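You operate a simulated robot arm through the tools that you are given. There is no shell and no other tool. Be economical: measure what you need, move in short steps, check, and stop when the job is done.

Carry out the task below with a simulated robot arm. There is one attempt and no reset: what you move stays moved.

JOB
Switch the sealer off, then wipe the dust off its lever.
Fine: once it is off, lower the lever to wipe it; use the grey cloth by the packer and put it back; raise the lever again. What is to be rubbed or washed off counts as gone when no trace of it is left.

It is judged by the outcome, as a careful person would: the job done as asked, and still so three seconds after it is handed in. It fails if anything else is knocked over, pushed out of place, dropped, spilled or broken. Flat cloth is picked up by pressing the open fingertips on it (5 to 10 N) and closing them slowly along it; thin cloth reads only 2 to 8 mm in the jaws.

ROBOT AND FRAMES
A 6-joint arm with a fingered hand on a trunk, on a base that drives. Base frame: it is fixed to the floor where the robot stands at the start and does not move with it; the origin is under the middle of the robot, x ahead of it, y to its left, z up. Lengths are in m, angles in degrees, forces in N, time in s.
With the tool pointing down near the work surface it reaches from about 0.48 to 0.94 m from the robot's upright axis, wherever it stands. Its first joint turns from -166.0 to 166.0 degrees. Places, roughly: heat dial [0.5, -0.2, 0.9]; sealer lever [0.5, -0.2, 1.1]; sealer switch [0.5, 0, 0.9]. Payload 5 kg.
The TCP is the grasp point between the finger pads, 0.043 m short of the fingertips. In the tool frame z runs along the fingers and y along their closing line. The gripper opens to 0.144 m. The gripper's body begins 0.05 m behind the TCP. The gripper is a hand of 5 fingers: y runs from the thumb to the fingers, the wrist lies at [-0.021, -0.133, -0.233] in the tool frame.
Orientation is that of the tool frame in the base frame, as [roll, pitch, yaw] about the fixed x, y, z axes, in that order (R = Rz(yaw) Ry(pitch) Rx(roll)). With the fingers straight down and the wrist toward the robot, the tool's x, y and z point along [0, 1, 0], [1, 0, 0] and [0, 0, -1] of the base frame.

CONTROLS
- The arm moves only by the tool nudge_tool. Its argument "commands" is a list of rows, each a list of 6 numbers: the shift along the base's x, y, z in m, then the turn, a rotation vector about the base's x, y, z in degrees. In form: [[dx, dy, dz, wx, wy, wz], ...]. A call has 1 to 20 rows; each row shifts and turns the commanded pose from where the row before left it. Each row takes 0.2 s and may step no farther than 0.05 m and 8.6 degrees from the row before; otherwise, the whole call is refused. A pose out of reach is approached as far as the arm can. The call stops where the force on the tool passes 40 N (or 10 N more than at its start, if that is more) or the arm is blocked; 0.2 s more then pass. In this call time passes only in rows, and 0.2 s behind the last. The reply holds the time, the measured pose of the TCP, the force on the tool along the base axes, the opening and the grip force, in the units named above and with some noise, with the torque about the TCP (base axes, N m) and any sound that the robot's microphone picked up.
- Cameras (640 x 400 px; columns grow to the right, rows downward): "scene" is now at [0.0151, 0.1092, 1.5924]; the picture's right is [-0.52, -0.85, 0.00], its down [-0.46, 0.28, -0.84] and it looks along [0.72, -0.44, -0.54] (base axes); focal length 247 px, centre (320, 200). "wrist" rides on the gripper at [0.086, -0.108, -0.168] in the tool frame; the picture's right is [-0.80, 0.28, -0.53], its down [-0.54, -0.73, 0.42] and it looks along [-0.27, 0.63, 0.73] (tool axes); focal length 275 px, centre (320, 200). There is no depth. A picture from a camera that has moved, and an enlarged one, comes with that camera's place and axes in the base frame and with its lens.
- capture(camera): a new picture of that camera. It takes no simulated time.
- move_column(by): slides the trunk up (or, below 0, down) by that many m; the arm and the scene camera ride with it, the base frame stays. It gives what a move gives, with no picture.
- base_move(legs): drives the robot by 1 to 6 legs, each [ahead, left, turn to the left] in m, m and degrees, along the robot's own axes; the way and the turn of a leg run together, so that a leg with both is an arc; at most 1.5 m and 180 degrees a leg. The arm and the cameras ride along, it lands a little off, and it stops where it bumps. It gives what a move gives.
- curl_fingers(index, middle, ring, little, thumb_bend, thumb_turn): sets how far each is bent, from 0 (flat) to 100 (curled in); at 30 the hand is open as for a grip, at 70 the pads meet at the TCP. One left out holds its place. A second passes; each finger stops where it meets its share of the squeeze, and holds until it gets a number again. It is the only way to open and close the hand. It gives what a move gives, with no picture; readings hold the bend of each and the force on index, middle, ring, little, thumb and palm. thumb_turn goes from beside the hand (0) to across from the fingers (100), as for a grip.
- pan_tilt(pan, tilt): turns the head with the scene camera to pan (to the left, within 155 degrees either way) and tilt (down, from -29 to 69), counted from straight ahead of the robot. It gives what a move gives.
- zoom(camera, box): a new picture of the part [left, top, right, bottom] of that camera's present view, enlarged. It takes no simulated time.
- finish_job(): hands the job in; it is judged then, once.

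Go step by step. Nothing tells you exact positions but the pictures and the camera data: compare them with the known pose of the tool, close in by small moves and look again before you grip or let go. The budget is 120 turns and 78 pictures, counting those below and the enlarged ones. Unless the task says otherwise, let go and move clear before handing in, and close with one line.

The tools are called as a command line: name --pt "numbers of a row" for each row, then --argument value for the rest, lists and objects as JSON in quotes. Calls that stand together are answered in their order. nudge_tool: Moves the arm, as the interface text tells. Its arguments: {"type":"object","properties":{"commands":{"type":"array","items":{"type":"array","items":{"type":"number"}}}},"required":["commands"]} The other tools are called the same way: move_column (by) slides the trunk up or down; curl_fingers (index, middle, ring, little, thumb_bend, thumb_turn) moves the fingers one by one; base_move (legs) drives the base; pan_tilt (pan, tilt) turns the head that bears the scene camera; capture (camera) takes a picture; zoom (camera, box) takes an enlarged picture of a part of a camera's view; finish_job () hands the job in.

At the start:

```text
clock: 0.0
ee_pos: [0.4279, -0.0562, 1.4651]
ee_rot: [-179.9, 0.0, 90.0]
contact_force: [-0.6, -0.1, -0.7]
ft_torque: [0.01, -0.01, 0.0]
width: 0.1435
grasp_force: 0.1
shape: jaw
bend: [30.0, 30.0, 30.0, 30.0, 30.0, 98.0]
finger forces: [0.0, 0.1, 0.1, 0.0, 0.0, 0.0]
trunk travel left (down, up): [-0.5, 0.09]
robot x, y, heading: [-0.0006, -0.0009, -0.2]
head pan, tilt: [-31.6, 32.6]
```

scene: 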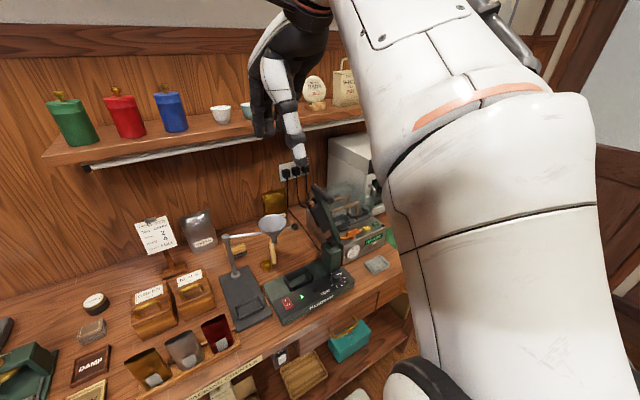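
wrist: 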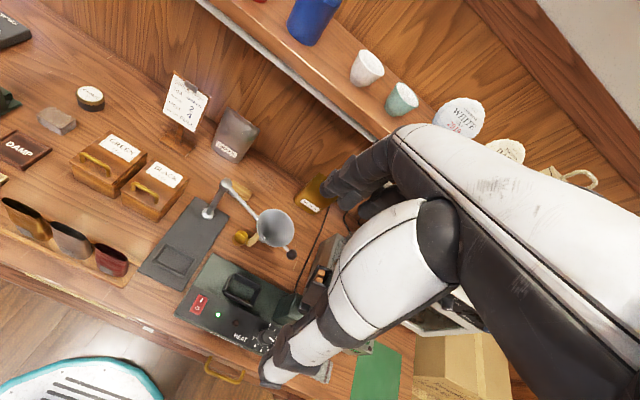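

I see the sealer on the bench with its lever raised, a red switch at its left end, and a grey cloth somewhere near the packer. I'll look closer first.

zoom --camera "scene" --box '[220, 160, 420, 340]'

zoom --camera "wrist" --box '[130, 160, 350, 370]'

zoom --camera "scene" --box '[0, 200, 240, 400]'

```text
2.22 times, centred on (320, 250) of scene
camera zoom: at [0.0151, 0.1092, 1.5924], right [-0.52, -0.85, 0.0], down [-0.46, 0.28, -0.84], along [0.72, -0.44, -0.54], focal length 550 px, centre (320, 89)
```

zoom: 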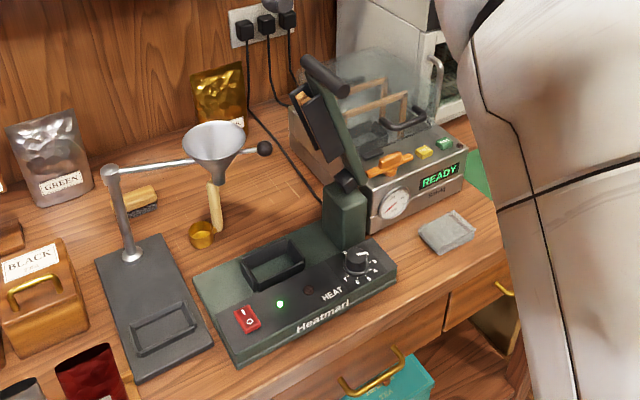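

```text
1.90 times, centred on (240, 265) of wrist
camera zoom: at [0.321, 0.0301, 1.6338], right [0.28, -0.8, 0.53], down [-0.73, -0.54, -0.42], along [0.63, -0.27, -0.73], focal length 524 px, centre (472, 76)
```

zoom: 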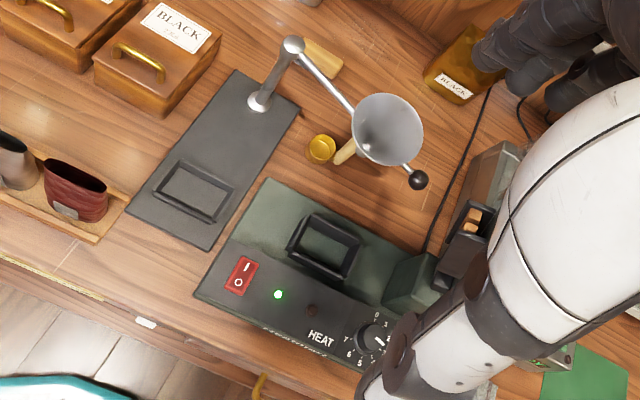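

```text
2.00 times, centred on (120, 300) of scene
camera zoom: at [0.0151, 0.1092, 1.5924], right [-0.52, -0.85, 0.0], down [-0.46, 0.28, -0.84], along [0.72, -0.44, -0.54], focal length 495 px, centre (720, 0)
```

zoom: 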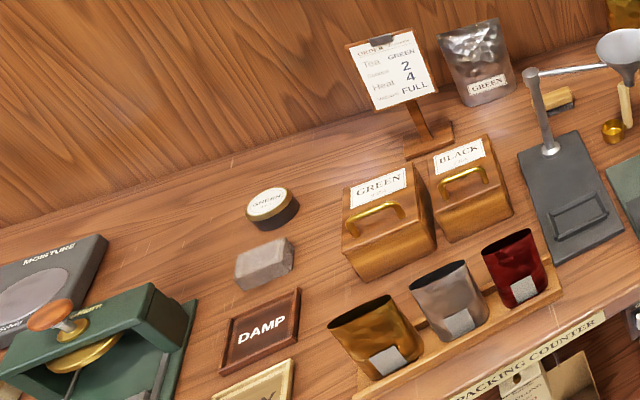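

The packer stands right of the sealer, and the grey cloth lies on the bench in front of it. The switch is at about (0.467, -0.048, 0.915), close to the inner reach limit, so I'll check behind me before backing up a little.

pan_tilt --pan 150 --tilt 50

capture --camera "scene"

```text
clock: 2.7
ee_pos: [0.4274, -0.0562, 1.4655]
ee_rot: [180.0, 0.0, 90.0]
contact_force: [-0.2, 0.9, -0.1]
ft_torque: [0.02, -0.03, -0.01]
width: 0.1436
grasp_force: 0.0
shape: jaw
bend: [30.0, 30.0, 30.0, 30.0, 30.0, 98.0]
finger forces: [0.0, 0.0, 0.0, 0.1, 0.1, 0.0]
trunk travel left (down, up): [-0.5, 0.09]
robot x, y, heading: [0.0034, 0.0004, -0.1]
head pan, tilt: [150.0, 50.0]
```

```text
72 pictures are left
camera scene: at [-0.1277, 0.1945, 1.5669], right [0.5, 0.87, 0.0], down [0.66, -0.38, -0.64], along [-0.56, 0.32, -0.77], focal length 247 px, centre (320, 200)
```

scene: 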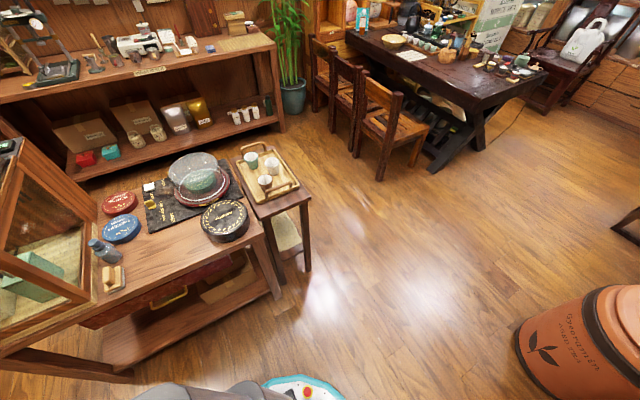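

Behind is clear for well over the short distance I need. I'll back up 0.15 m and look at the bench again.

base_move --legs '[[-0.15, 0, 0]]'

pan_tilt --pan -25 --tilt 40

capture --camera "scene"

```text
clock: 4.1
ee_pos: [0.2734, -0.0573, 1.4649]
ee_rot: [179.9, 0.0, 90.0]
contact_force: [-1.3, -0.2, -0.7]
ft_torque: [-0.02, -0.08, -0.02]
width: 0.1436
grasp_force: 0.0
shape: jaw
bend: [30.0, 30.0, 30.0, 30.0, 30.0, 98.0]
finger forces: [0.0, 0.2, 0.1, 0.0, 0.0, 0.0]
trunk travel left (down, up): [-0.5, 0.09]
robot x, y, heading: [-0.1519, -0.0009, -0.0]
head pan, tilt: [150.0, 50.0]
```

```text
clock: 6.7
ee_pos: [0.2738, -0.0565, 1.465]
ee_rot: [-179.9, 0.0, 90.1]
contact_force: [-0.3, -0.1, -0.8]
ft_torque: [0.03, 0.01, 0.01]
width: 0.1436
grasp_force: 0.1
shape: jaw
bend: [30.0, 30.0, 30.0, 30.0, 30.0, 98.0]
finger forces: [0.0, 0.0, 0.0, 0.0, 0.1, 0.0]
trunk travel left (down, up): [-0.5, 0.09]
robot x, y, heading: [-0.1536, 0.0005, -0.2]
head pan, tilt: [-25.0, 40.0]
```

```text
71 pictures are left
camera scene: at [-0.1369, 0.1201, 1.5811], right [-0.42, -0.91, 0.0], down [-0.58, 0.27, -0.77], along [0.69, -0.32, -0.64], focal length 247 px, centre (320, 200)
```

scene: 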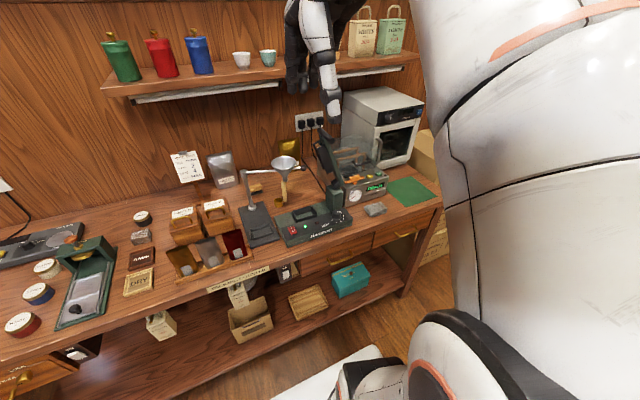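

Robot is at x=-0.154 now and everything is in view. I zoom on the sealer and cloth to fix positions and the switch sides.

zoom --camera "scene" --box '[265, 195, 365, 257]'

zoom --camera "scene" --box '[300, 120, 420, 220]'

```text
6.40 times, centred on (315, 226) of scene
camera zoom: at [-0.1369, 0.1201, 1.5811], right [-0.42, -0.91, 0.0], down [-0.58, 0.27, -0.77], along [0.69, -0.32, -0.64], focal length 1583 px, centre (352, 34)
```

zoom: 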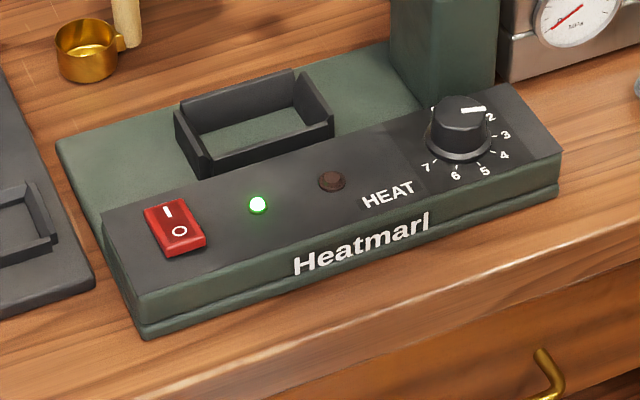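

```text
4.00 times, centred on (360, 170) of scene
camera zoom: at [-0.1369, 0.1201, 1.5811], right [-0.42, -0.91, 0.0], down [-0.58, 0.27, -0.77], along [0.69, -0.32, -0.64], focal length 989 px, centre (160, 320)
```

zoom: 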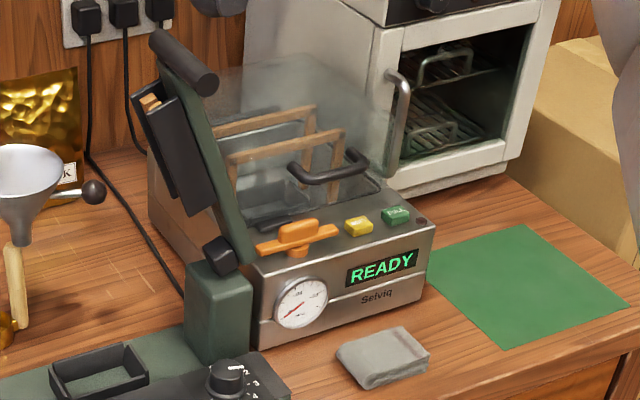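

The O side of the switch faces me, at about (0.457, -0.048, 0.915). I'll make a pointing hand (index straight, the rest curled), and see where the index tip lies.

curl_fingers --index 20 --middle 100 --ring 100 --little 100 --thumb_turn 0 --thumb_bend 50

capture --camera "wrist"

capture --camera "scene"

```text
clock: 7.7
ee_pos: [0.2757, -0.0572, 1.4653]
ee_rot: [-180.0, 0.0, 90.0]
contact_force: [-1.1, 0.9, 0.8]
ft_torque: [0.01, 0.04, -0.01]
width: 0.1823
grasp_force: 0.1
shape: fingers
bend: [20.0, 100.0, 100.0, 100.0, 50.0, 0.0]
finger forces: [0.0, 0.1, 0.0, 0.0, 0.0, 0.0]
trunk travel left (down, up): [-0.5, 0.09]
robot x, y, heading: [-0.1525, 0.0004, -0.1]
head pan, tilt: [-25.0, 40.0]
```

```text
68 pictures are left
camera wrist: at [0.1676, 0.0301, 1.634], right [0.28, -0.8, 0.53], down [-0.73, -0.54, -0.42], along [0.63, -0.27, -0.73], focal length 275 px, centre (320, 200)
```

wrist: 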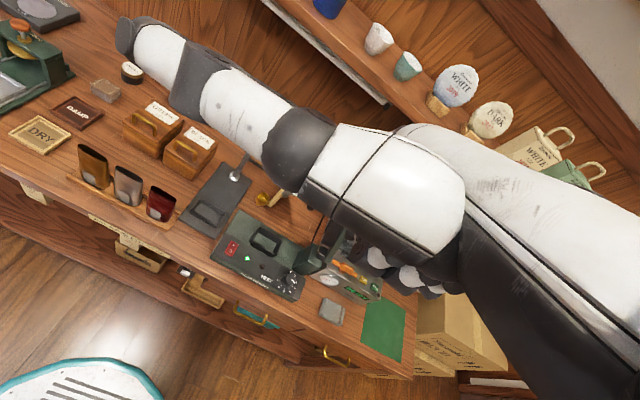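

```text
67 pictures are left
camera scene: at [-0.137, 0.12, 1.5811], right [-0.42, -0.91, 0.0], down [-0.58, 0.27, -0.77], along [0.69, -0.32, -0.64], focal length 247 px, centre (320, 200)
```

scene: 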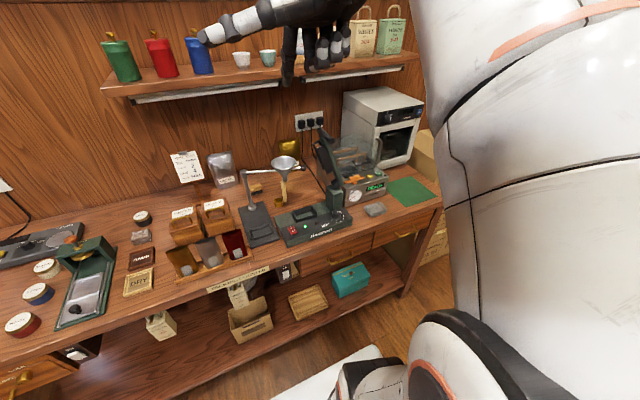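

The index points down, but the thumb now sticks out sideways; I'll fold it across instead.

curl_fingers --thumb_turn 100 --thumb_bend 90

zoom --camera "scene" --box '[190, 0, 390, 125]'

```text
clock: 8.7
ee_pos: [0.2738, -0.0569, 1.4656]
ee_rot: [179.9, 0.0, 89.9]
contact_force: [-0.3, -0.3, -0.4]
ft_torque: [-0.03, -0.02, -0.02]
width: 0.0541
grasp_force: 0.1
shape: fingers
bend: [20.0, 100.0, 100.0, 100.0, 90.0, 100.0]
finger forces: [0.0, 0.0, 0.1, 0.1, 0.0, 0.0]
trunk travel left (down, up): [-0.5, 0.09]
robot x, y, heading: [-0.1542, -0.0031, 0.2]
head pan, tilt: [-25.0, 40.0]
```

```text
3.20 times, centred on (290, 62) of scene
camera zoom: at [-0.1369, 0.12, 1.5811], right [-0.42, -0.91, 0.0], down [-0.58, 0.27, -0.77], along [0.69, -0.32, -0.64], focal length 791 px, centre (416, 640)
```

zoom: 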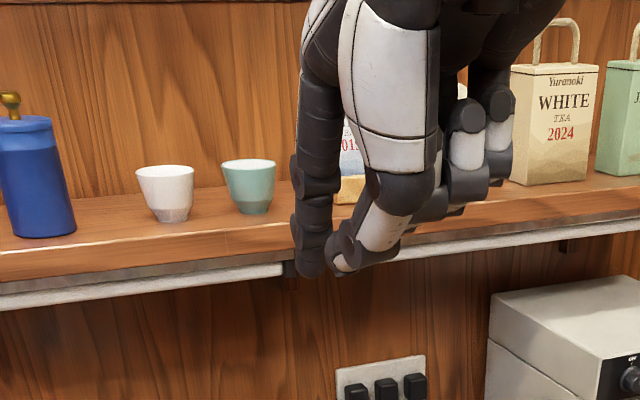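

The index tip sits about 0.09 ahead and 0.03 below the TCP. I'll bring it above the O side of the switch in stages.

nudge_tool --pt "0.03 0 -0.04 0 0 0" --pt "0.03 0 -0.04 0 0 0" --pt "0.028 -0.008 -0.04 0 0 0" --pt "0 0 -0.045 0 0 0" --pt "0 0 -0.045 0 0 0" --pt "0 0 -0.045 0 0 0" --pt "0 0 -0.045 0 0 0" --pt "0 0 -0.045 0 0 0" --pt "0 0 -0.04 0 0 0"

zoom --camera "scene" --box '[220, 120, 420, 245]'

capture --camera "wrist"

```text
clock: 10.7
ee_pos: [0.362, -0.0672, 1.0841]
ee_rot: [179.9, 0.1, 90.1]
contact_force: [0.0, 0.4, -0.6]
ft_torque: [-0.01, -0.01, 0.02]
width: 0.0539
grasp_force: 0.0
shape: fingers
bend: [20.0, 100.0, 100.0, 100.0, 90.0, 100.0]
finger forces: [0.1, 0.0, 0.0, 0.1, 0.2, 0.1]
trunk travel left (down, up): [-0.5, 0.09]
robot x, y, heading: [-0.1516, -0.0031, -0.1]
head pan, tilt: [-25.0, 40.0]
```

```text
3.20 times, centred on (320, 182) of scene
camera zoom: at [-0.1366, 0.12, 1.5812], right [-0.42, -0.91, 0.0], down [-0.58, 0.27, -0.77], along [0.69, -0.32, -0.64], focal length 791 px, centre (320, 256)
```

zoom: 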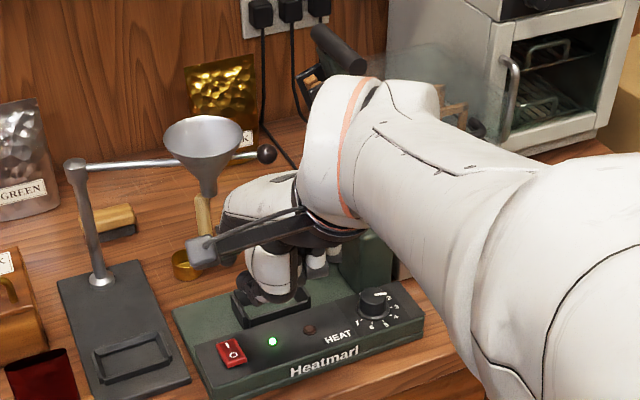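

```text
64 pictures are left
camera wrist: at [0.2541, 0.0211, 1.2524], right [0.28, -0.8, 0.54], down [-0.73, -0.54, -0.42], along [0.63, -0.27, -0.73], focal length 275 px, centre (320, 200)
```

wrist: 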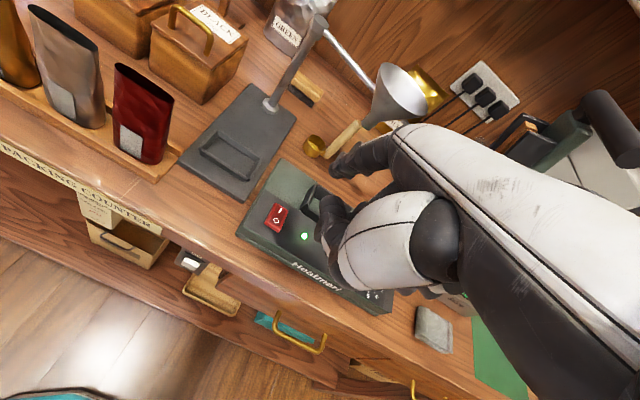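

The scene camera's view of the index tip is blocked, so I'll zoom the wrist view for a better fix.

zoom --camera "wrist" --box '[240, 110, 400, 210]'

```text
4.00 times, centred on (320, 160) of wrist
camera zoom: at [0.2541, 0.0211, 1.2524], right [0.28, -0.8, 0.54], down [-0.73, -0.54, -0.42], along [0.63, -0.27, -0.73], focal length 1101 px, centre (320, 360)
```

zoom: 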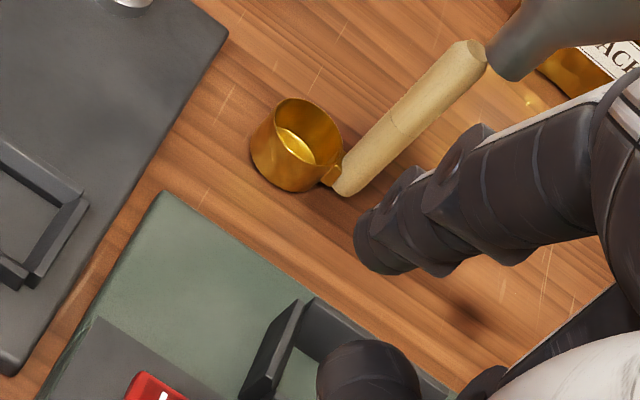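

Triangulated, the index tip is at TCP + (0.102, 0.012, -0.03). I'll line it up with the O end and descend to about 3 cm above it.

nudge_tool --pt "-0.007 0.007 -0.03 0 0 0" --pt "0 0 -0.04 0 0 0" --pt "0 0 -0.025 0 0 0"

zoom --camera "wrist" --box '[200, 110, 440, 260]'

zoom --camera "scene" --box '[260, 160, 380, 250]'

```text
clock: 11.5
ee_pos: [0.3556, -0.0573, 0.9866]
ee_rot: [179.9, 0.0, 90.0]
contact_force: [0.2, -1.1, 0.5]
ft_torque: [0.0, 0.01, -0.01]
width: 0.0541
grasp_force: 0.0
shape: fingers
bend: [20.0, 100.0, 100.0, 100.0, 90.0, 100.0]
finger forces: [0.0, 0.0, 0.0, 0.0, 0.1, 0.1]
trunk travel left (down, up): [-0.5, 0.09]
robot x, y, heading: [-0.1539, 0.0022, 0.1]
head pan, tilt: [-25.0, 40.0]
```

```text
2.67 times, centred on (320, 185) of wrist
camera zoom: at [0.2488, 0.0293, 1.1547], right [0.28, -0.8, 0.54], down [-0.73, -0.54, -0.42], along [0.63, -0.27, -0.73], focal length 734 px, centre (320, 240)
```

zoom: 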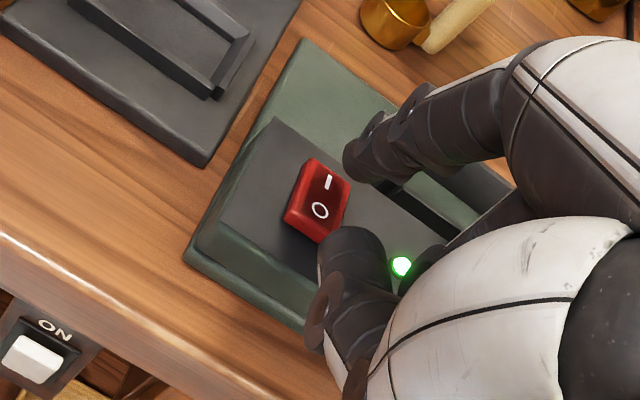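

```text
4.44 times, centred on (320, 205) of scene
camera zoom: at [-0.1366, 0.1199, 1.5812], right [-0.42, -0.91, 0.0], down [-0.58, 0.27, -0.77], along [0.69, -0.32, -0.64], focal length 1099 px, centre (320, 178)
```

zoom: 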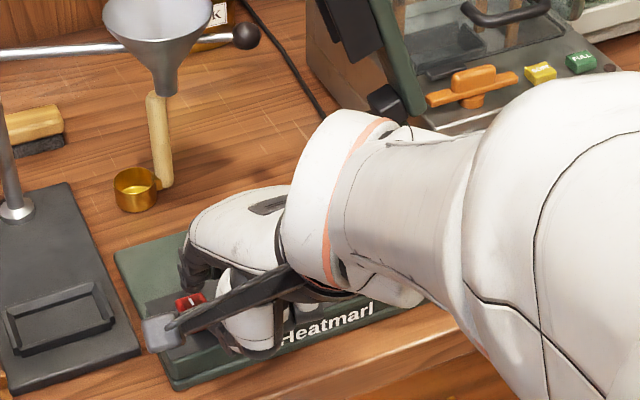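

Seen from the wrist, the tip is just about over the O, a few mm toward +y. I'll correct slightly and press down in small steps.

nudge_tool --pt "-0.003 -0.004 -0.01 0 0 0" --pt "0 0 -0.006 0 0 0" --pt "0 0 -0.005 0 0 0" --pt "0 0 -0.004 0 0 0" --pt "0 0 -0.003 0 0 0"

zoom --camera "wrist" --box '[200, 110, 440, 260]'

```text
clock: 12.7
ee_pos: [0.3522, -0.0623, 0.9584]
ee_rot: [180.0, 0.0, 90.0]
contact_force: [-3.4, -0.1, 6.6]
ft_torque: [0.09, -0.54, 0.07]
width: 0.054
grasp_force: 3.6
shape: fingers
bend: [20.0, 100.0, 100.0, 100.0, 90.0, 100.0]
finger forces: [6.5, 0.1, 0.0, 0.1, 0.1, 0.0]
trunk travel left (down, up): [-0.5, 0.09]
robot x, y, heading: [-0.1544, 0.0005, 0.0]
head pan, tilt: [-25.0, 40.0]
```

```text
2.67 times, centred on (320, 185) of wrist
camera zoom: at [0.2448, 0.0246, 1.1267], right [0.28, -0.8, 0.54], down [-0.73, -0.54, -0.42], along [0.63, -0.27, -0.73], focal length 734 px, centre (320, 240)
```

zoom: 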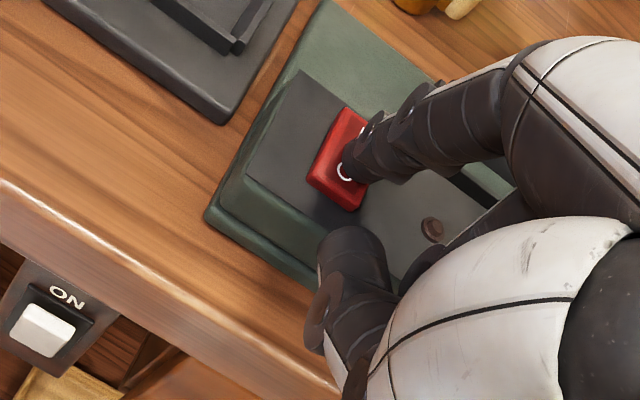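

The index presses on the O side with 6.5 N. I'll lift and check the light.

nudge_tool --pt "0 0 0.02 0 0 0" --pt "0 0 0.04 0 0 0" --pt "0 0 0.04 0 0 0"

zoom --camera "wrist" --box '[200, 140, 440, 290]'

```text
clock: 13.5
ee_pos: [0.3521, -0.0585, 1.0593]
ee_rot: [-180.0, 0.0, 90.1]
contact_force: [0.6, 0.0, -0.1]
ft_torque: [0.0, -0.03, 0.01]
width: 0.0538
grasp_force: 0.1
shape: fingers
bend: [20.0, 100.0, 100.0, 100.0, 90.0, 100.0]
finger forces: [0.0, 0.0, 0.0, 0.1, 0.0, 0.0]
trunk travel left (down, up): [-0.5, 0.09]
robot x, y, heading: [-0.1519, -0.0008, -0.2]
head pan, tilt: [-25.0, 40.0]
```

```text
2.67 times, centred on (320, 215) of wrist
camera zoom: at [0.2457, 0.0273, 1.2278], right [0.28, -0.8, 0.53], down [-0.73, -0.54, -0.42], along [0.63, -0.27, -0.73], focal length 734 px, centre (320, 160)
```

zoom: 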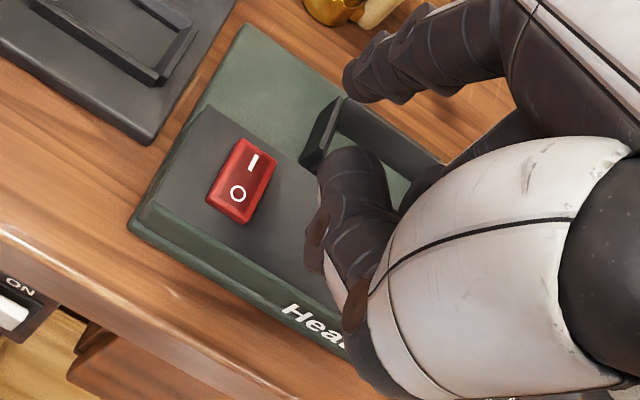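

The rocker seems tipped to O. I'll lift out of the way and check the green light and the lever from the scene camera.

nudge_tool --pt "0 0.02 0.05 0 0 0" --pt "0 0.03 0.05 0 0 0" --pt "0 0.04 0.05 0 0 0" --pt "0 0.04 0.05 0 0 0" --pt "0 0.04 0.05 0 0 0" --pt "0 0.03 0.05 0 0 0" --pt "0 0 0.03 0 0 0"

capture --camera "scene"

zoom --camera "scene" --box '[265, 120, 425, 245]'

```text
refused: row 1 steps farther than a row can; nothing moved
```

```text
58 pictures are left
camera scene: at [-0.1371, 0.1201, 1.581], right [-0.42, -0.91, 0.0], down [-0.58, 0.27, -0.77], along [0.69, -0.32, -0.64], focal length 247 px, centre (320, 200)
```

scene: 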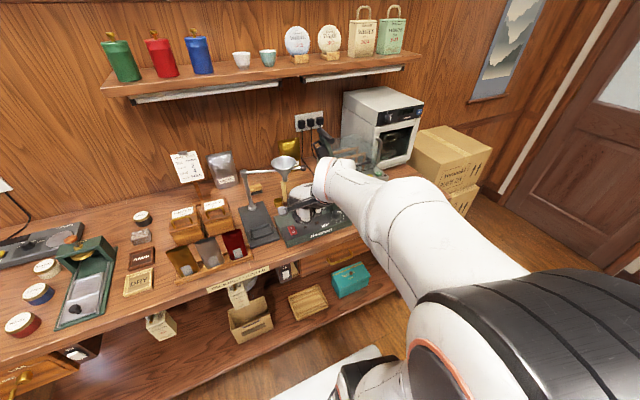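

```text
3.20 times, centred on (345, 182) of scene
camera zoom: at [-0.1371, 0.1201, 1.581], right [-0.42, -0.91, 0.0], down [-0.58, 0.27, -0.77], along [0.69, -0.32, -0.64], focal length 791 px, centre (240, 256)
```

zoom: 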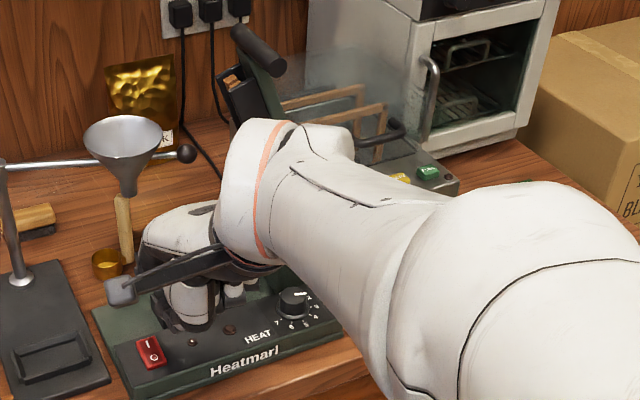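

The green light is out: the sealer is off. Now I raise the hand and move right, to study the lever from closer.

nudge_tool --pt "0 0 0.05 0 0 0" --pt "0 0 0.05 0 0 0" --pt "0 0 0.05 0 0 0" --pt "0 0 0.05 0 0 0" --pt "0 0 0.05 0 0 0" --pt "0 0 0.05 0 0 0" --pt "0 0 0.05 0 0 0"

capture --camera "wrist"

zoom --camera "scene" --box '[280, 110, 420, 220]'

```text
clock: 15.1
ee_pos: [0.3544, -0.0635, 1.4061]
ee_rot: [180.0, 0.0, 89.9]
contact_force: [-1.0, -0.3, -0.2]
ft_torque: [-0.01, 0.01, 0.02]
width: 0.054
grasp_force: 0.0
shape: fingers
bend: [20.0, 100.0, 100.0, 100.0, 90.0, 100.0]
finger forces: [0.0, 0.1, 0.0, 0.1, 0.0, 0.0]
trunk travel left (down, up): [-0.5, 0.09]
robot x, y, heading: [-0.1566, -0.0016, 0.0]
head pan, tilt: [-25.0, 40.0]
```

```text
56 pictures are left
camera wrist: at [0.2483, 0.0233, 1.5742], right [0.28, -0.8, 0.53], down [-0.73, -0.54, -0.42], along [0.63, -0.27, -0.73], focal length 275 px, centre (320, 200)
```

wrist: 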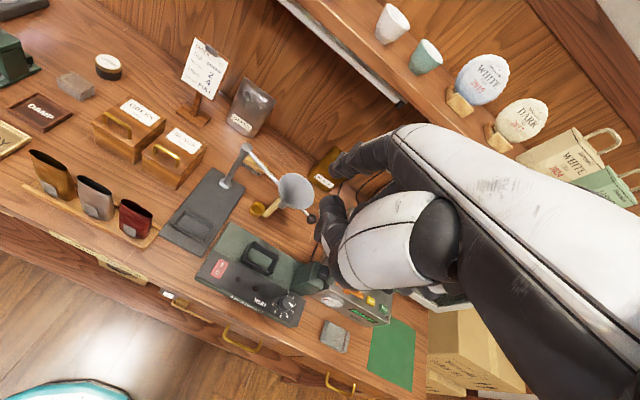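

```text
3.64 times, centred on (350, 165) of scene
camera zoom: at [-0.1368, 0.12, 1.581], right [-0.42, -0.91, 0.0], down [-0.58, 0.27, -0.77], along [0.69, -0.32, -0.64], focal length 899 px, centre (211, 327)
```

zoom: 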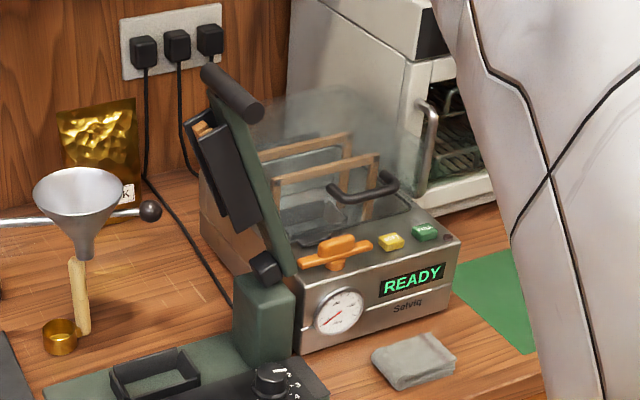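

The lever stands nearly upright with its handle bar along x. I'll move above and behind it to compare it with the index finger in the wrist view.

nudge_tool --pt "0.01 -0.045 0 0 0 0" --pt "0.01 -0.045 0 0 0 0" --pt "0.01 -0.045 0 0 0 0" --pt "0.01 -0.045 0 0 0 0" --pt "0.005 -0.04 0 0 0 0"

capture --camera "wrist"

zoom --camera "scene" --box '[280, 60, 440, 180]'

```text
clock: 16.3
ee_pos: [0.3956, -0.2868, 1.4058]
ee_rot: [-179.9, 0.0, 90.0]
contact_force: [-0.8, -1.0, 0.3]
ft_torque: [0.04, 0.04, 0.03]
width: 0.0541
grasp_force: 0.0
shape: fingers
bend: [20.0, 100.0, 100.0, 100.0, 90.0, 100.0]
finger forces: [0.1, 0.0, 0.1, 0.0, 0.0, 0.0]
trunk travel left (down, up): [-0.5, 0.09]
robot x, y, heading: [-0.1549, 0.0, 0.0]
head pan, tilt: [-25.0, 40.0]
```

```text
54 pictures are left
camera wrist: at [0.2884, -0.1989, 1.5744], right [0.28, -0.8, 0.53], down [-0.73, -0.54, -0.42], along [0.63, -0.27, -0.73], focal length 275 px, centre (320, 200)
```

wrist: 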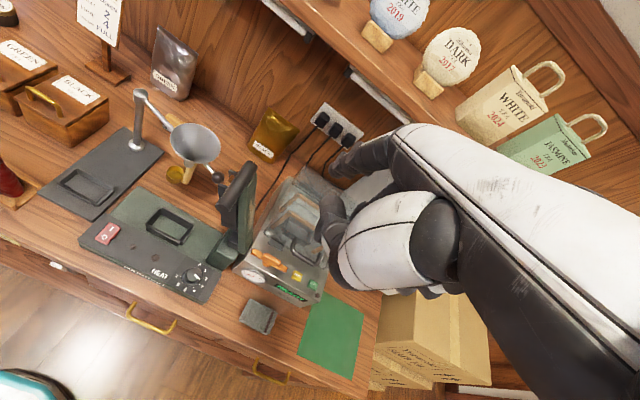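

```text
3.33 times, centred on (360, 120) of scene
camera zoom: at [-0.1365, 0.1192, 1.5811], right [-0.42, -0.91, 0.0], down [-0.58, 0.27, -0.77], along [0.69, -0.32, -0.64], focal length 824 px, centre (187, 467)
```

zoom: 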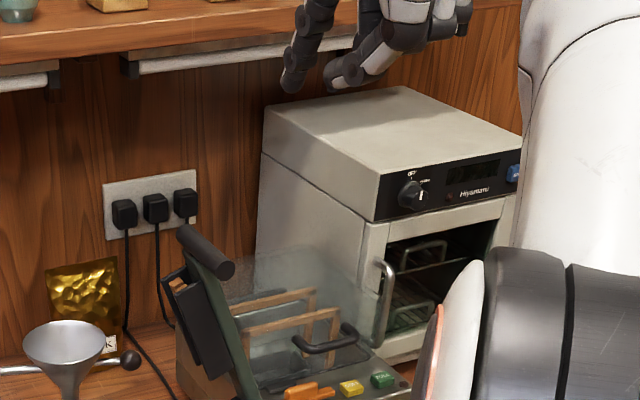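

zoom --camera "wrist" --box '[180, 140, 340, 340]'

```text
2.00 times, centred on (260, 240) of wrist
camera zoom: at [0.2884, -0.1989, 1.5744], right [0.28, -0.8, 0.53], down [-0.73, -0.54, -0.42], along [0.63, -0.27, -0.73], focal length 551 px, centre (440, 120)
```

zoom: 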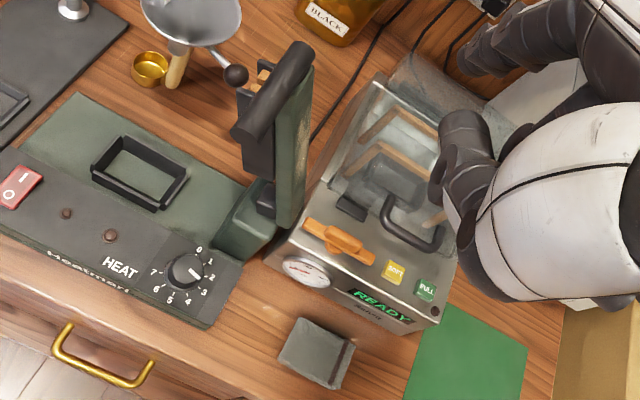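

I triangulate the handle bar at x 0.47–0.555, y -0.199, z 1.243, with its hinge near (y -0.255, z 1.03). I'll lower the index tip behind the bar (on its -y side) and check.

nudge_tool --pt "0 0 -0.04 0 0 0" --pt "0 0 -0.04 0 0 0" --pt "0.003 0 -0.045 0 0 0" --pt "0 0.02 0 0 0 0"

zoom --camera "wrist" --box '[200, 90, 400, 240]'

zoom --camera "scene" --box '[280, 90, 400, 190]'

```text
clock: 17.3
ee_pos: [0.4006, -0.2636, 1.2836]
ee_rot: [179.8, 0.0, 89.9]
contact_force: [-1.1, -0.5, 0.0]
ft_torque: [0.0, -0.01, -0.02]
width: 0.0541
grasp_force: 0.1
shape: fingers
bend: [20.0, 100.0, 100.0, 100.0, 90.0, 100.0]
finger forces: [0.0, 0.1, 0.0, 0.0, 0.0, 0.0]
trunk travel left (down, up): [-0.5, 0.09]
robot x, y, heading: [-0.1541, -0.0022, -0.0]
head pan, tilt: [-25.0, 40.0]
```

```text
2.67 times, centred on (300, 165) of wrist
camera zoom: at [0.2939, -0.1761, 1.4509], right [0.28, -0.8, 0.53], down [-0.73, -0.54, -0.42], along [0.63, -0.27, -0.73], focal length 734 px, centre (373, 293)
```

zoom: 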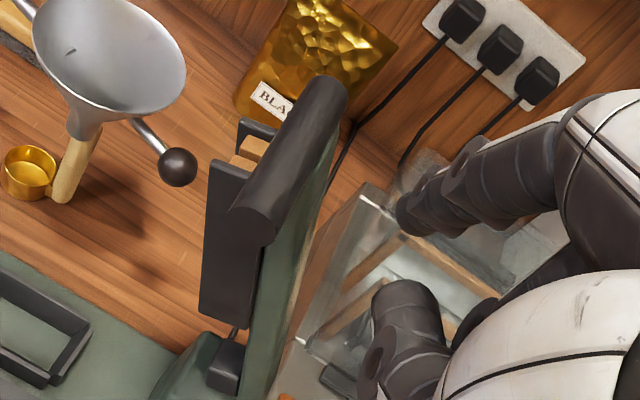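

```text
4.00 times, centred on (340, 140) of scene
camera zoom: at [-0.1369, 0.1201, 1.5811], right [-0.42, -0.91, 0.0], down [-0.58, 0.27, -0.77], along [0.69, -0.32, -0.64], focal length 989 px, centre (240, 440)
```

zoom: 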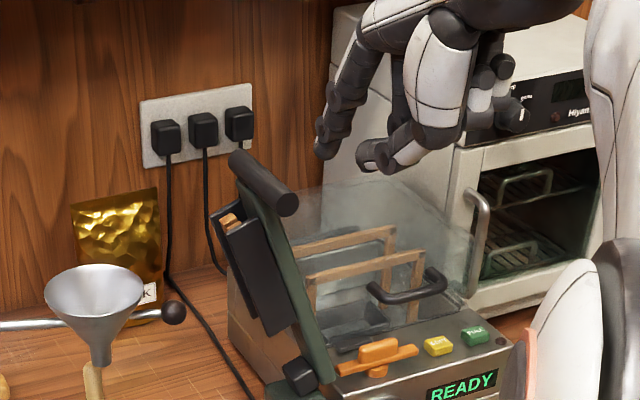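

The tip is at about (0.505, -0.252, 1.255), right behind the bar. I'll push the bar to +y, gently, along the first part of its arc.

nudge_tool --pt "0 0.015 -0.0146 0 0 0" --pt "0 0.012 0 0 0 0" --pt "0 0.01 0 0 0 0" --pt "0 0.01 -0.001 0 0 0" --pt "0 0.01 -0.002 0 0 0" --pt "0 0.011 -0.004 0 0 0"

zoom --camera "scene" --box '[280, 90, 400, 190]'

```text
clock: 18.7
ee_pos: [0.4005, -0.1945, 1.2626]
ee_rot: [179.8, 0.0, 90.0]
contact_force: [0.5, -0.3, -0.4]
ft_torque: [0.01, 0.04, 0.02]
width: 0.0537
grasp_force: 0.0
shape: fingers
bend: [20.0, 100.0, 100.0, 100.0, 90.0, 100.0]
finger forces: [0.1, 0.0, 0.0, 0.1, 0.1, 0.0]
trunk travel left (down, up): [-0.5, 0.09]
robot x, y, heading: [-0.1526, 0.0002, -0.3]
head pan, tilt: [-25.0, 40.0]
```

```text
4.00 times, centred on (340, 140) of scene
camera zoom: at [-0.1369, 0.12, 1.5811], right [-0.42, -0.91, 0.0], down [-0.58, 0.27, -0.77], along [0.69, -0.32, -0.64], focal length 989 px, centre (240, 440)
```

zoom: 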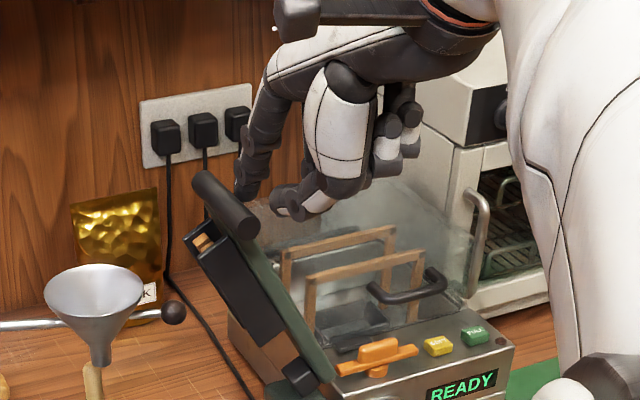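

The lever swings easily. I continue along the arc.

nudge_tool --pt "0 0.013 -0.004 0 0 0" --pt "0 0.013 -0.004 0 0 0" --pt "0 0.012 -0.005 0 0 0" --pt "0 0.016 -0.01 0 0 0" --pt "0 0.016 -0.012 0 0 0" --pt "0 0.014 -0.013 0 0 0" --pt "0 0.013 -0.014 0 0 0" --pt "0 0.011 -0.0155 0 0 0" --pt "0 0.011 -0.016 0 0 0"

zoom --camera "scene" --box '[260, 120, 400, 230]'

```text
clock: 20.7
ee_pos: [0.4004, -0.0737, 1.1664]
ee_rot: [179.9, 0.0, 90.1]
contact_force: [0.5, -0.2, 0.4]
ft_torque: [0.03, 0.01, 0.0]
width: 0.0541
grasp_force: 0.1
shape: fingers
bend: [20.0, 100.0, 100.0, 100.0, 90.0, 100.0]
finger forces: [0.0, 0.0, 0.1, 0.0, 0.0, 0.1]
trunk travel left (down, up): [-0.5, 0.09]
robot x, y, heading: [-0.1574, 0.0018, 0.1]
head pan, tilt: [-25.0, 40.0]
```

```text
3.64 times, centred on (330, 175) of scene
camera zoom: at [-0.1368, 0.12, 1.5811], right [-0.42, -0.91, 0.0], down [-0.58, 0.27, -0.77], along [0.69, -0.32, -0.64], focal length 899 px, centre (284, 291)
```

zoom: 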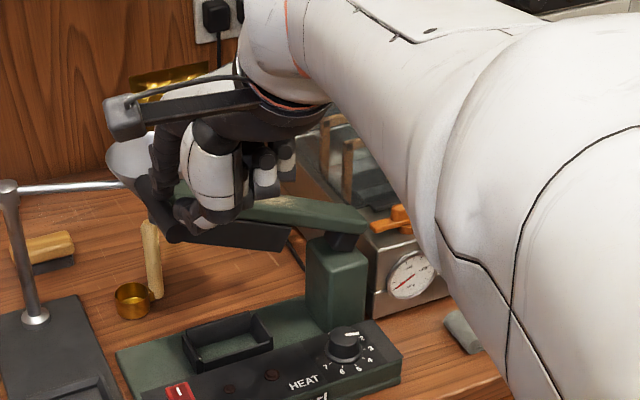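

The lever is about two-thirds down. I continue downward until it seats.

nudge_tool --pt "0 0.008 -0.017 0 0 0" --pt "0 0.008 -0.018 0 0 0" --pt "0 0.006 -0.018 0 0 0" --pt "0 0.004 -0.018 0 0 0"

zoom --camera "scene" --box '[260, 140, 400, 250]'

```text
clock: 21.7
ee_pos: [0.4031, -0.0482, 1.098]
ee_rot: [179.9, 0.0, 90.0]
contact_force: [0.0, -0.8, 0.4]
ft_torque: [-0.02, 0.01, 0.0]
width: 0.054
grasp_force: 0.0
shape: fingers
bend: [20.0, 100.0, 100.0, 100.0, 90.0, 100.0]
finger forces: [0.0, 0.1, 0.0, 0.0, 0.1, 0.1]
trunk travel left (down, up): [-0.5, 0.09]
robot x, y, heading: [-0.1527, -0.0006, 0.1]
head pan, tilt: [-25.0, 40.0]
```

```text
3.64 times, centred on (330, 195) of scene
camera zoom: at [-0.1368, 0.12, 1.5811], right [-0.42, -0.91, 0.0], down [-0.58, 0.27, -0.77], along [0.69, -0.32, -0.64], focal length 899 px, centre (284, 218)
```

zoom: 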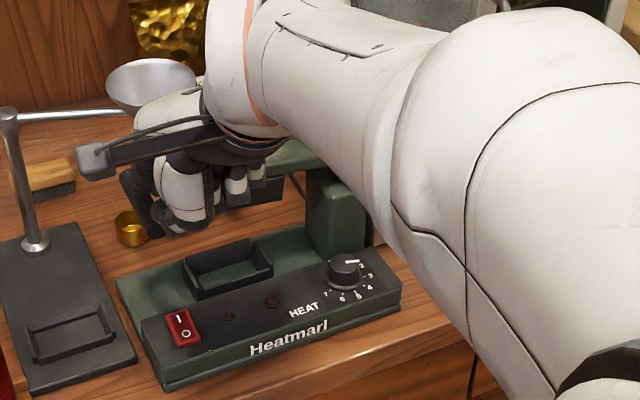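

Jaw still hangs above the tray; I keep pressing down in small steps.

nudge_tool --pt "0 0.002 -0.012 0 0 0" --pt "0 0.0 -0.012 0 0 0" --pt "0 -0.001 -0.012 0 0 0" --pt "0 -0.002 -0.01 0 0 0"

zoom --camera "scene" --box '[260, 140, 400, 250]'

capture --camera "wrist"

```text
clock: 22.7
ee_pos: [0.4053, -0.0488, 1.0628]
ee_rot: [178.6, 0.0, 89.8]
contact_force: [-9.3, 1.5, 20.7]
ft_torque: [0.33, -1.85, 0.37]
width: 0.0546
grasp_force: 9.8
shape: fingers
bend: [19.0, 100.0, 100.0, 100.0, 90.0, 100.0]
finger forces: [19.6, 0.0, 0.0, 0.1, 0.0, 0.0]
trunk travel left (down, up): [-0.5, 0.09]
robot x, y, heading: [-0.1544, -0.0015, 0.0]
head pan, tilt: [-25.0, 40.0]
stopped in row 4: the force on the tool passed its limit at 47 N (the readings are from after the stop); the commanded pose is now the measured one
```

```text
3.64 times, centred on (330, 195) of scene
camera zoom: at [-0.1398, 0.1205, 1.5814], right [-0.42, -0.91, 0.0], down [-0.58, 0.27, -0.77], along [0.7, -0.32, -0.64], focal length 899 px, centre (284, 218)
```

zoom: 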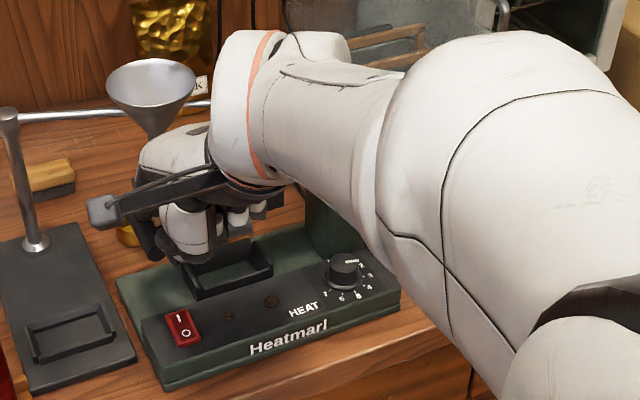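

```text
45 pictures are left
camera wrist: at [0.2943, 0.0381, 1.2287], right [0.27, -0.8, 0.54], down [-0.72, -0.54, -0.44], along [0.64, -0.27, -0.72], focal length 275 px, centre (320, 200)
```

wrist: 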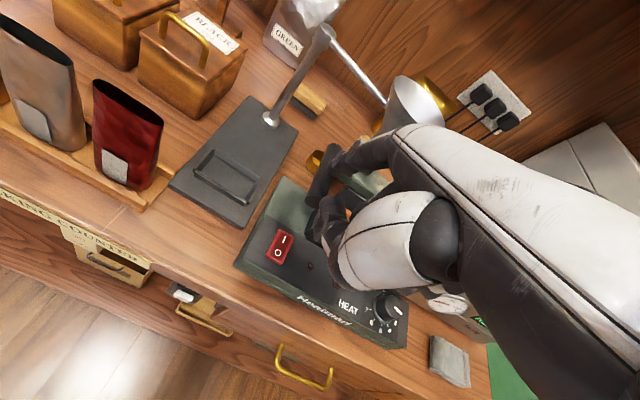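

The lever met a firm stop; it is down. I lift off and look at its top for dust.

nudge_tool --pt "0 0 0.02 0 0 0" --pt "0 0 0.05 0 0 0" --pt "0 0 0.05 0 0 0" --pt "0 0 0.05 0 0 0" --pt "-0.02 -0.045 0 0 0 0" --pt "-0.02 -0.045 0 0 0 0" --pt "0 -0.045 0 0 0 0" --pt "0 -0.045 0 0 0 0" --pt "0 -0.045 0 0 0 0"

zoom --camera "scene" --box '[270, 150, 400, 240]'

zoom --camera "wrist" --box '[60, 120, 340, 360]'

```text
clock: 24.7
ee_pos: [0.3651, -0.2754, 1.2296]
ee_rot: [179.2, 0.2, 89.9]
contact_force: [1.2, 0.5, 0.2]
ft_torque: [-0.03, 0.01, 0.0]
width: 0.0541
grasp_force: 0.1
shape: fingers
bend: [20.0, 100.0, 100.0, 100.0, 90.0, 100.0]
finger forces: [0.0, 0.0, 0.0, 0.1, 0.0, 0.1]
trunk travel left (down, up): [-0.5, 0.09]
robot x, y, heading: [-0.156, -0.002, -0.1]
head pan, tilt: [-25.0, 40.0]
```

```text
4.44 times, centred on (335, 195) of scene
camera zoom: at [-0.1371, 0.1195, 1.5811], right [-0.42, -0.91, 0.0], down [-0.58, 0.27, -0.77], along [0.69, -0.32, -0.64], focal length 1099 px, centre (253, 222)
```

zoom: 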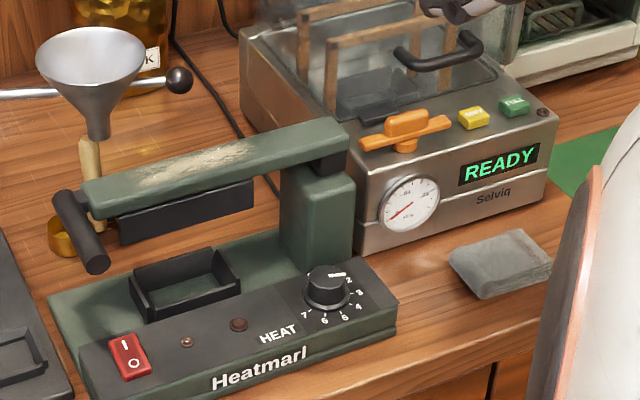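

```text
1.67 times, centred on (200, 240) of wrist
camera zoom: at [0.2551, -0.1882, 1.3967], right [0.28, -0.8, 0.54], down [-0.72, -0.54, -0.43], along [0.64, -0.27, -0.72], focal length 459 px, centre (520, 133)
```

zoom: 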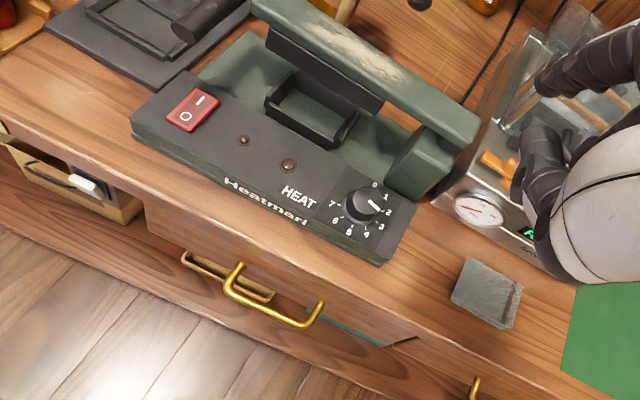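

The lever is down and the pale dust streak lies on its top around (0.55, -0.145, 1.01); the cloth is at about (0.462, -0.413, 0.885). I'll lift, turn the hand to yaw 0 (closing along y, keeping clear of packer and funnel), and half-open the fingers.

nudge_tool --pt "0.01 -0.02 0.04 0 0 0" --pt "0.01 -0.02 0.04 0 0 0" --pt "0.01 -0.02 0.03 0 0 0" --pt "0 0 0 0 0 -8.2" --pt "0 0 0 0 0 -8.2" --pt "0 0 0 0 0 -8.2" --pt "0 0 0 0 0 -8.2" --pt "0 0 0 0 0 -8.2" --pt "0 0 0 0 0 -8.2" --pt "0 0 0 0 0 -8.2" --pt "0 0 0 0 0 -8.2" --pt "0 0 0 0 0 -8.2" --pt "0 0 0 0 0 -8.2" --pt "0 0 0 0 0 -8"

curl_fingers --index 48 --middle 48 --ring 48 --little 48 --thumb_bend 48 --thumb_turn 100

capture --camera "wrist"

capture --camera "scene"

```text
clock: 27.7
ee_pos: [0.397, -0.3337, 1.3397]
ee_rot: [179.1, 0.1, -0.2]
contact_force: [0.6, 0.4, 0.0]
ft_torque: [-0.02, 0.0, -0.03]
width: 0.0539
grasp_force: 0.0
shape: fingers
bend: [20.0, 100.0, 100.0, 100.0, 90.0, 100.0]
finger forces: [0.1, 0.0, 0.1, 0.1, 0.0, 0.1]
trunk travel left (down, up): [-0.5, 0.09]
robot x, y, heading: [-0.1561, 0.0011, -0.0]
head pan, tilt: [-25.0, 40.0]
```

```text
clock: 28.7
ee_pos: [0.3952, -0.3339, 1.3386]
ee_rot: [179.2, 0.1, -0.1]
contact_force: [0.6, 0.2, 0.4]
ft_torque: [-0.05, 0.01, 0.01]
width: 0.0856
grasp_force: 0.1
shape: fingers
bend: [48.0, 48.0, 48.0, 48.0, 48.0, 100.0]
finger forces: [0.0, 0.0, 0.0, 0.0, 0.1, 0.0]
trunk travel left (down, up): [-0.5, 0.09]
robot x, y, heading: [-0.1522, -0.002, 0.1]
head pan, tilt: [-25.0, 40.0]
```

```text
42 pictures are left
camera wrist: at [0.4837, -0.2219, 1.5054], right [-0.8, -0.28, 0.54], down [-0.54, 0.72, -0.43], along [-0.27, -0.64, -0.72], focal length 275 px, centre (320, 200)
```

wrist: 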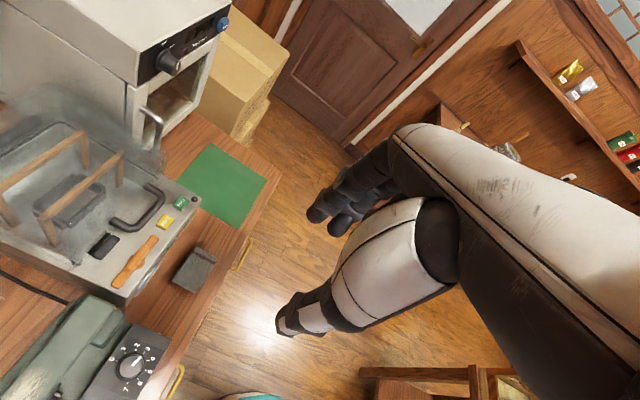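

```text
41 pictures are left
camera scene: at [-0.1371, 0.12, 1.5811], right [-0.42, -0.91, 0.0], down [-0.58, 0.27, -0.77], along [0.69, -0.32, -0.64], focal length 247 px, centre (320, 200)
```

scene: 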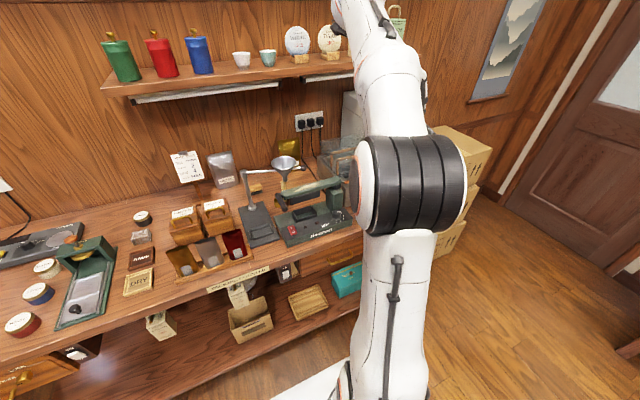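

The wrist view confirms the cloth at about (0.459, -0.413). I move over it and descend to about 9 cm above.

nudge_tool --pt "0.027 -0.026 -0.02 0 0 0" --pt "0.027 -0.026 -0.02 0 0 0" --pt "0.024 -0.027 -0.03 0 0 0" --pt "0 0 -0.045 0 0 0" --pt "0 0 -0.045 0 0 0" --pt "0 0 -0.045 0 0 0" --pt "0 0 -0.045 0 0 0" --pt "0 0 -0.045 0 0 0" --pt "0 0 -0.03 0 0 0"

capture --camera "wrist"

capture --camera "scene"

```text
clock: 30.7
ee_pos: [0.473, -0.4141, 1.0111]
ee_rot: [179.2, 0.1, 0.1]
contact_force: [0.8, -0.2, 0.5]
ft_torque: [0.02, 0.02, -0.03]
width: 0.0855
grasp_force: 0.1
shape: fingers
bend: [48.0, 48.0, 48.0, 48.0, 48.0, 100.0]
finger forces: [0.0, 0.0, 0.1, 0.0, 0.1, 0.1]
trunk travel left (down, up): [-0.5, 0.09]
robot x, y, heading: [-0.1536, -0.0016, -0.1]
head pan, tilt: [-25.0, 40.0]
```

```text
40 pictures are left
camera wrist: at [0.5605, -0.3033, 1.179], right [-0.8, -0.28, 0.54], down [-0.54, 0.72, -0.43], along [-0.27, -0.64, -0.72], focal length 275 px, centre (320, 200)
```

wrist: 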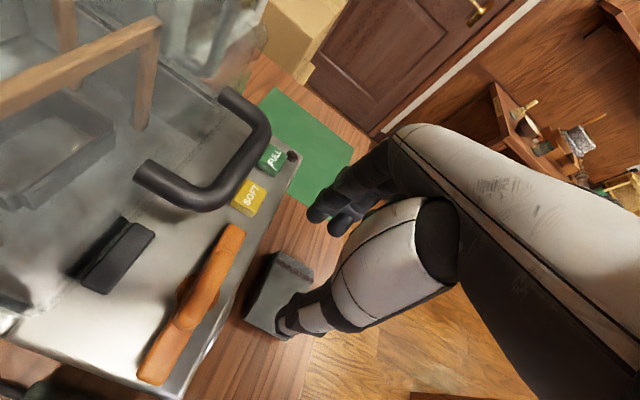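

```text
39 pictures are left
camera scene: at [-0.137, 0.1199, 1.5812], right [-0.42, -0.91, 0.0], down [-0.58, 0.27, -0.77], along [0.69, -0.32, -0.64], focal length 247 px, centre (320, 200)
```

scene: 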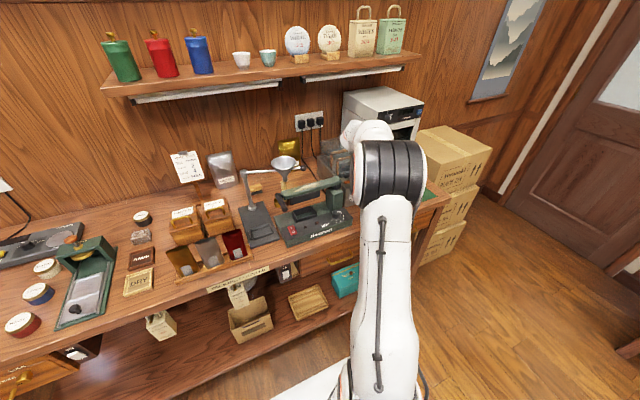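

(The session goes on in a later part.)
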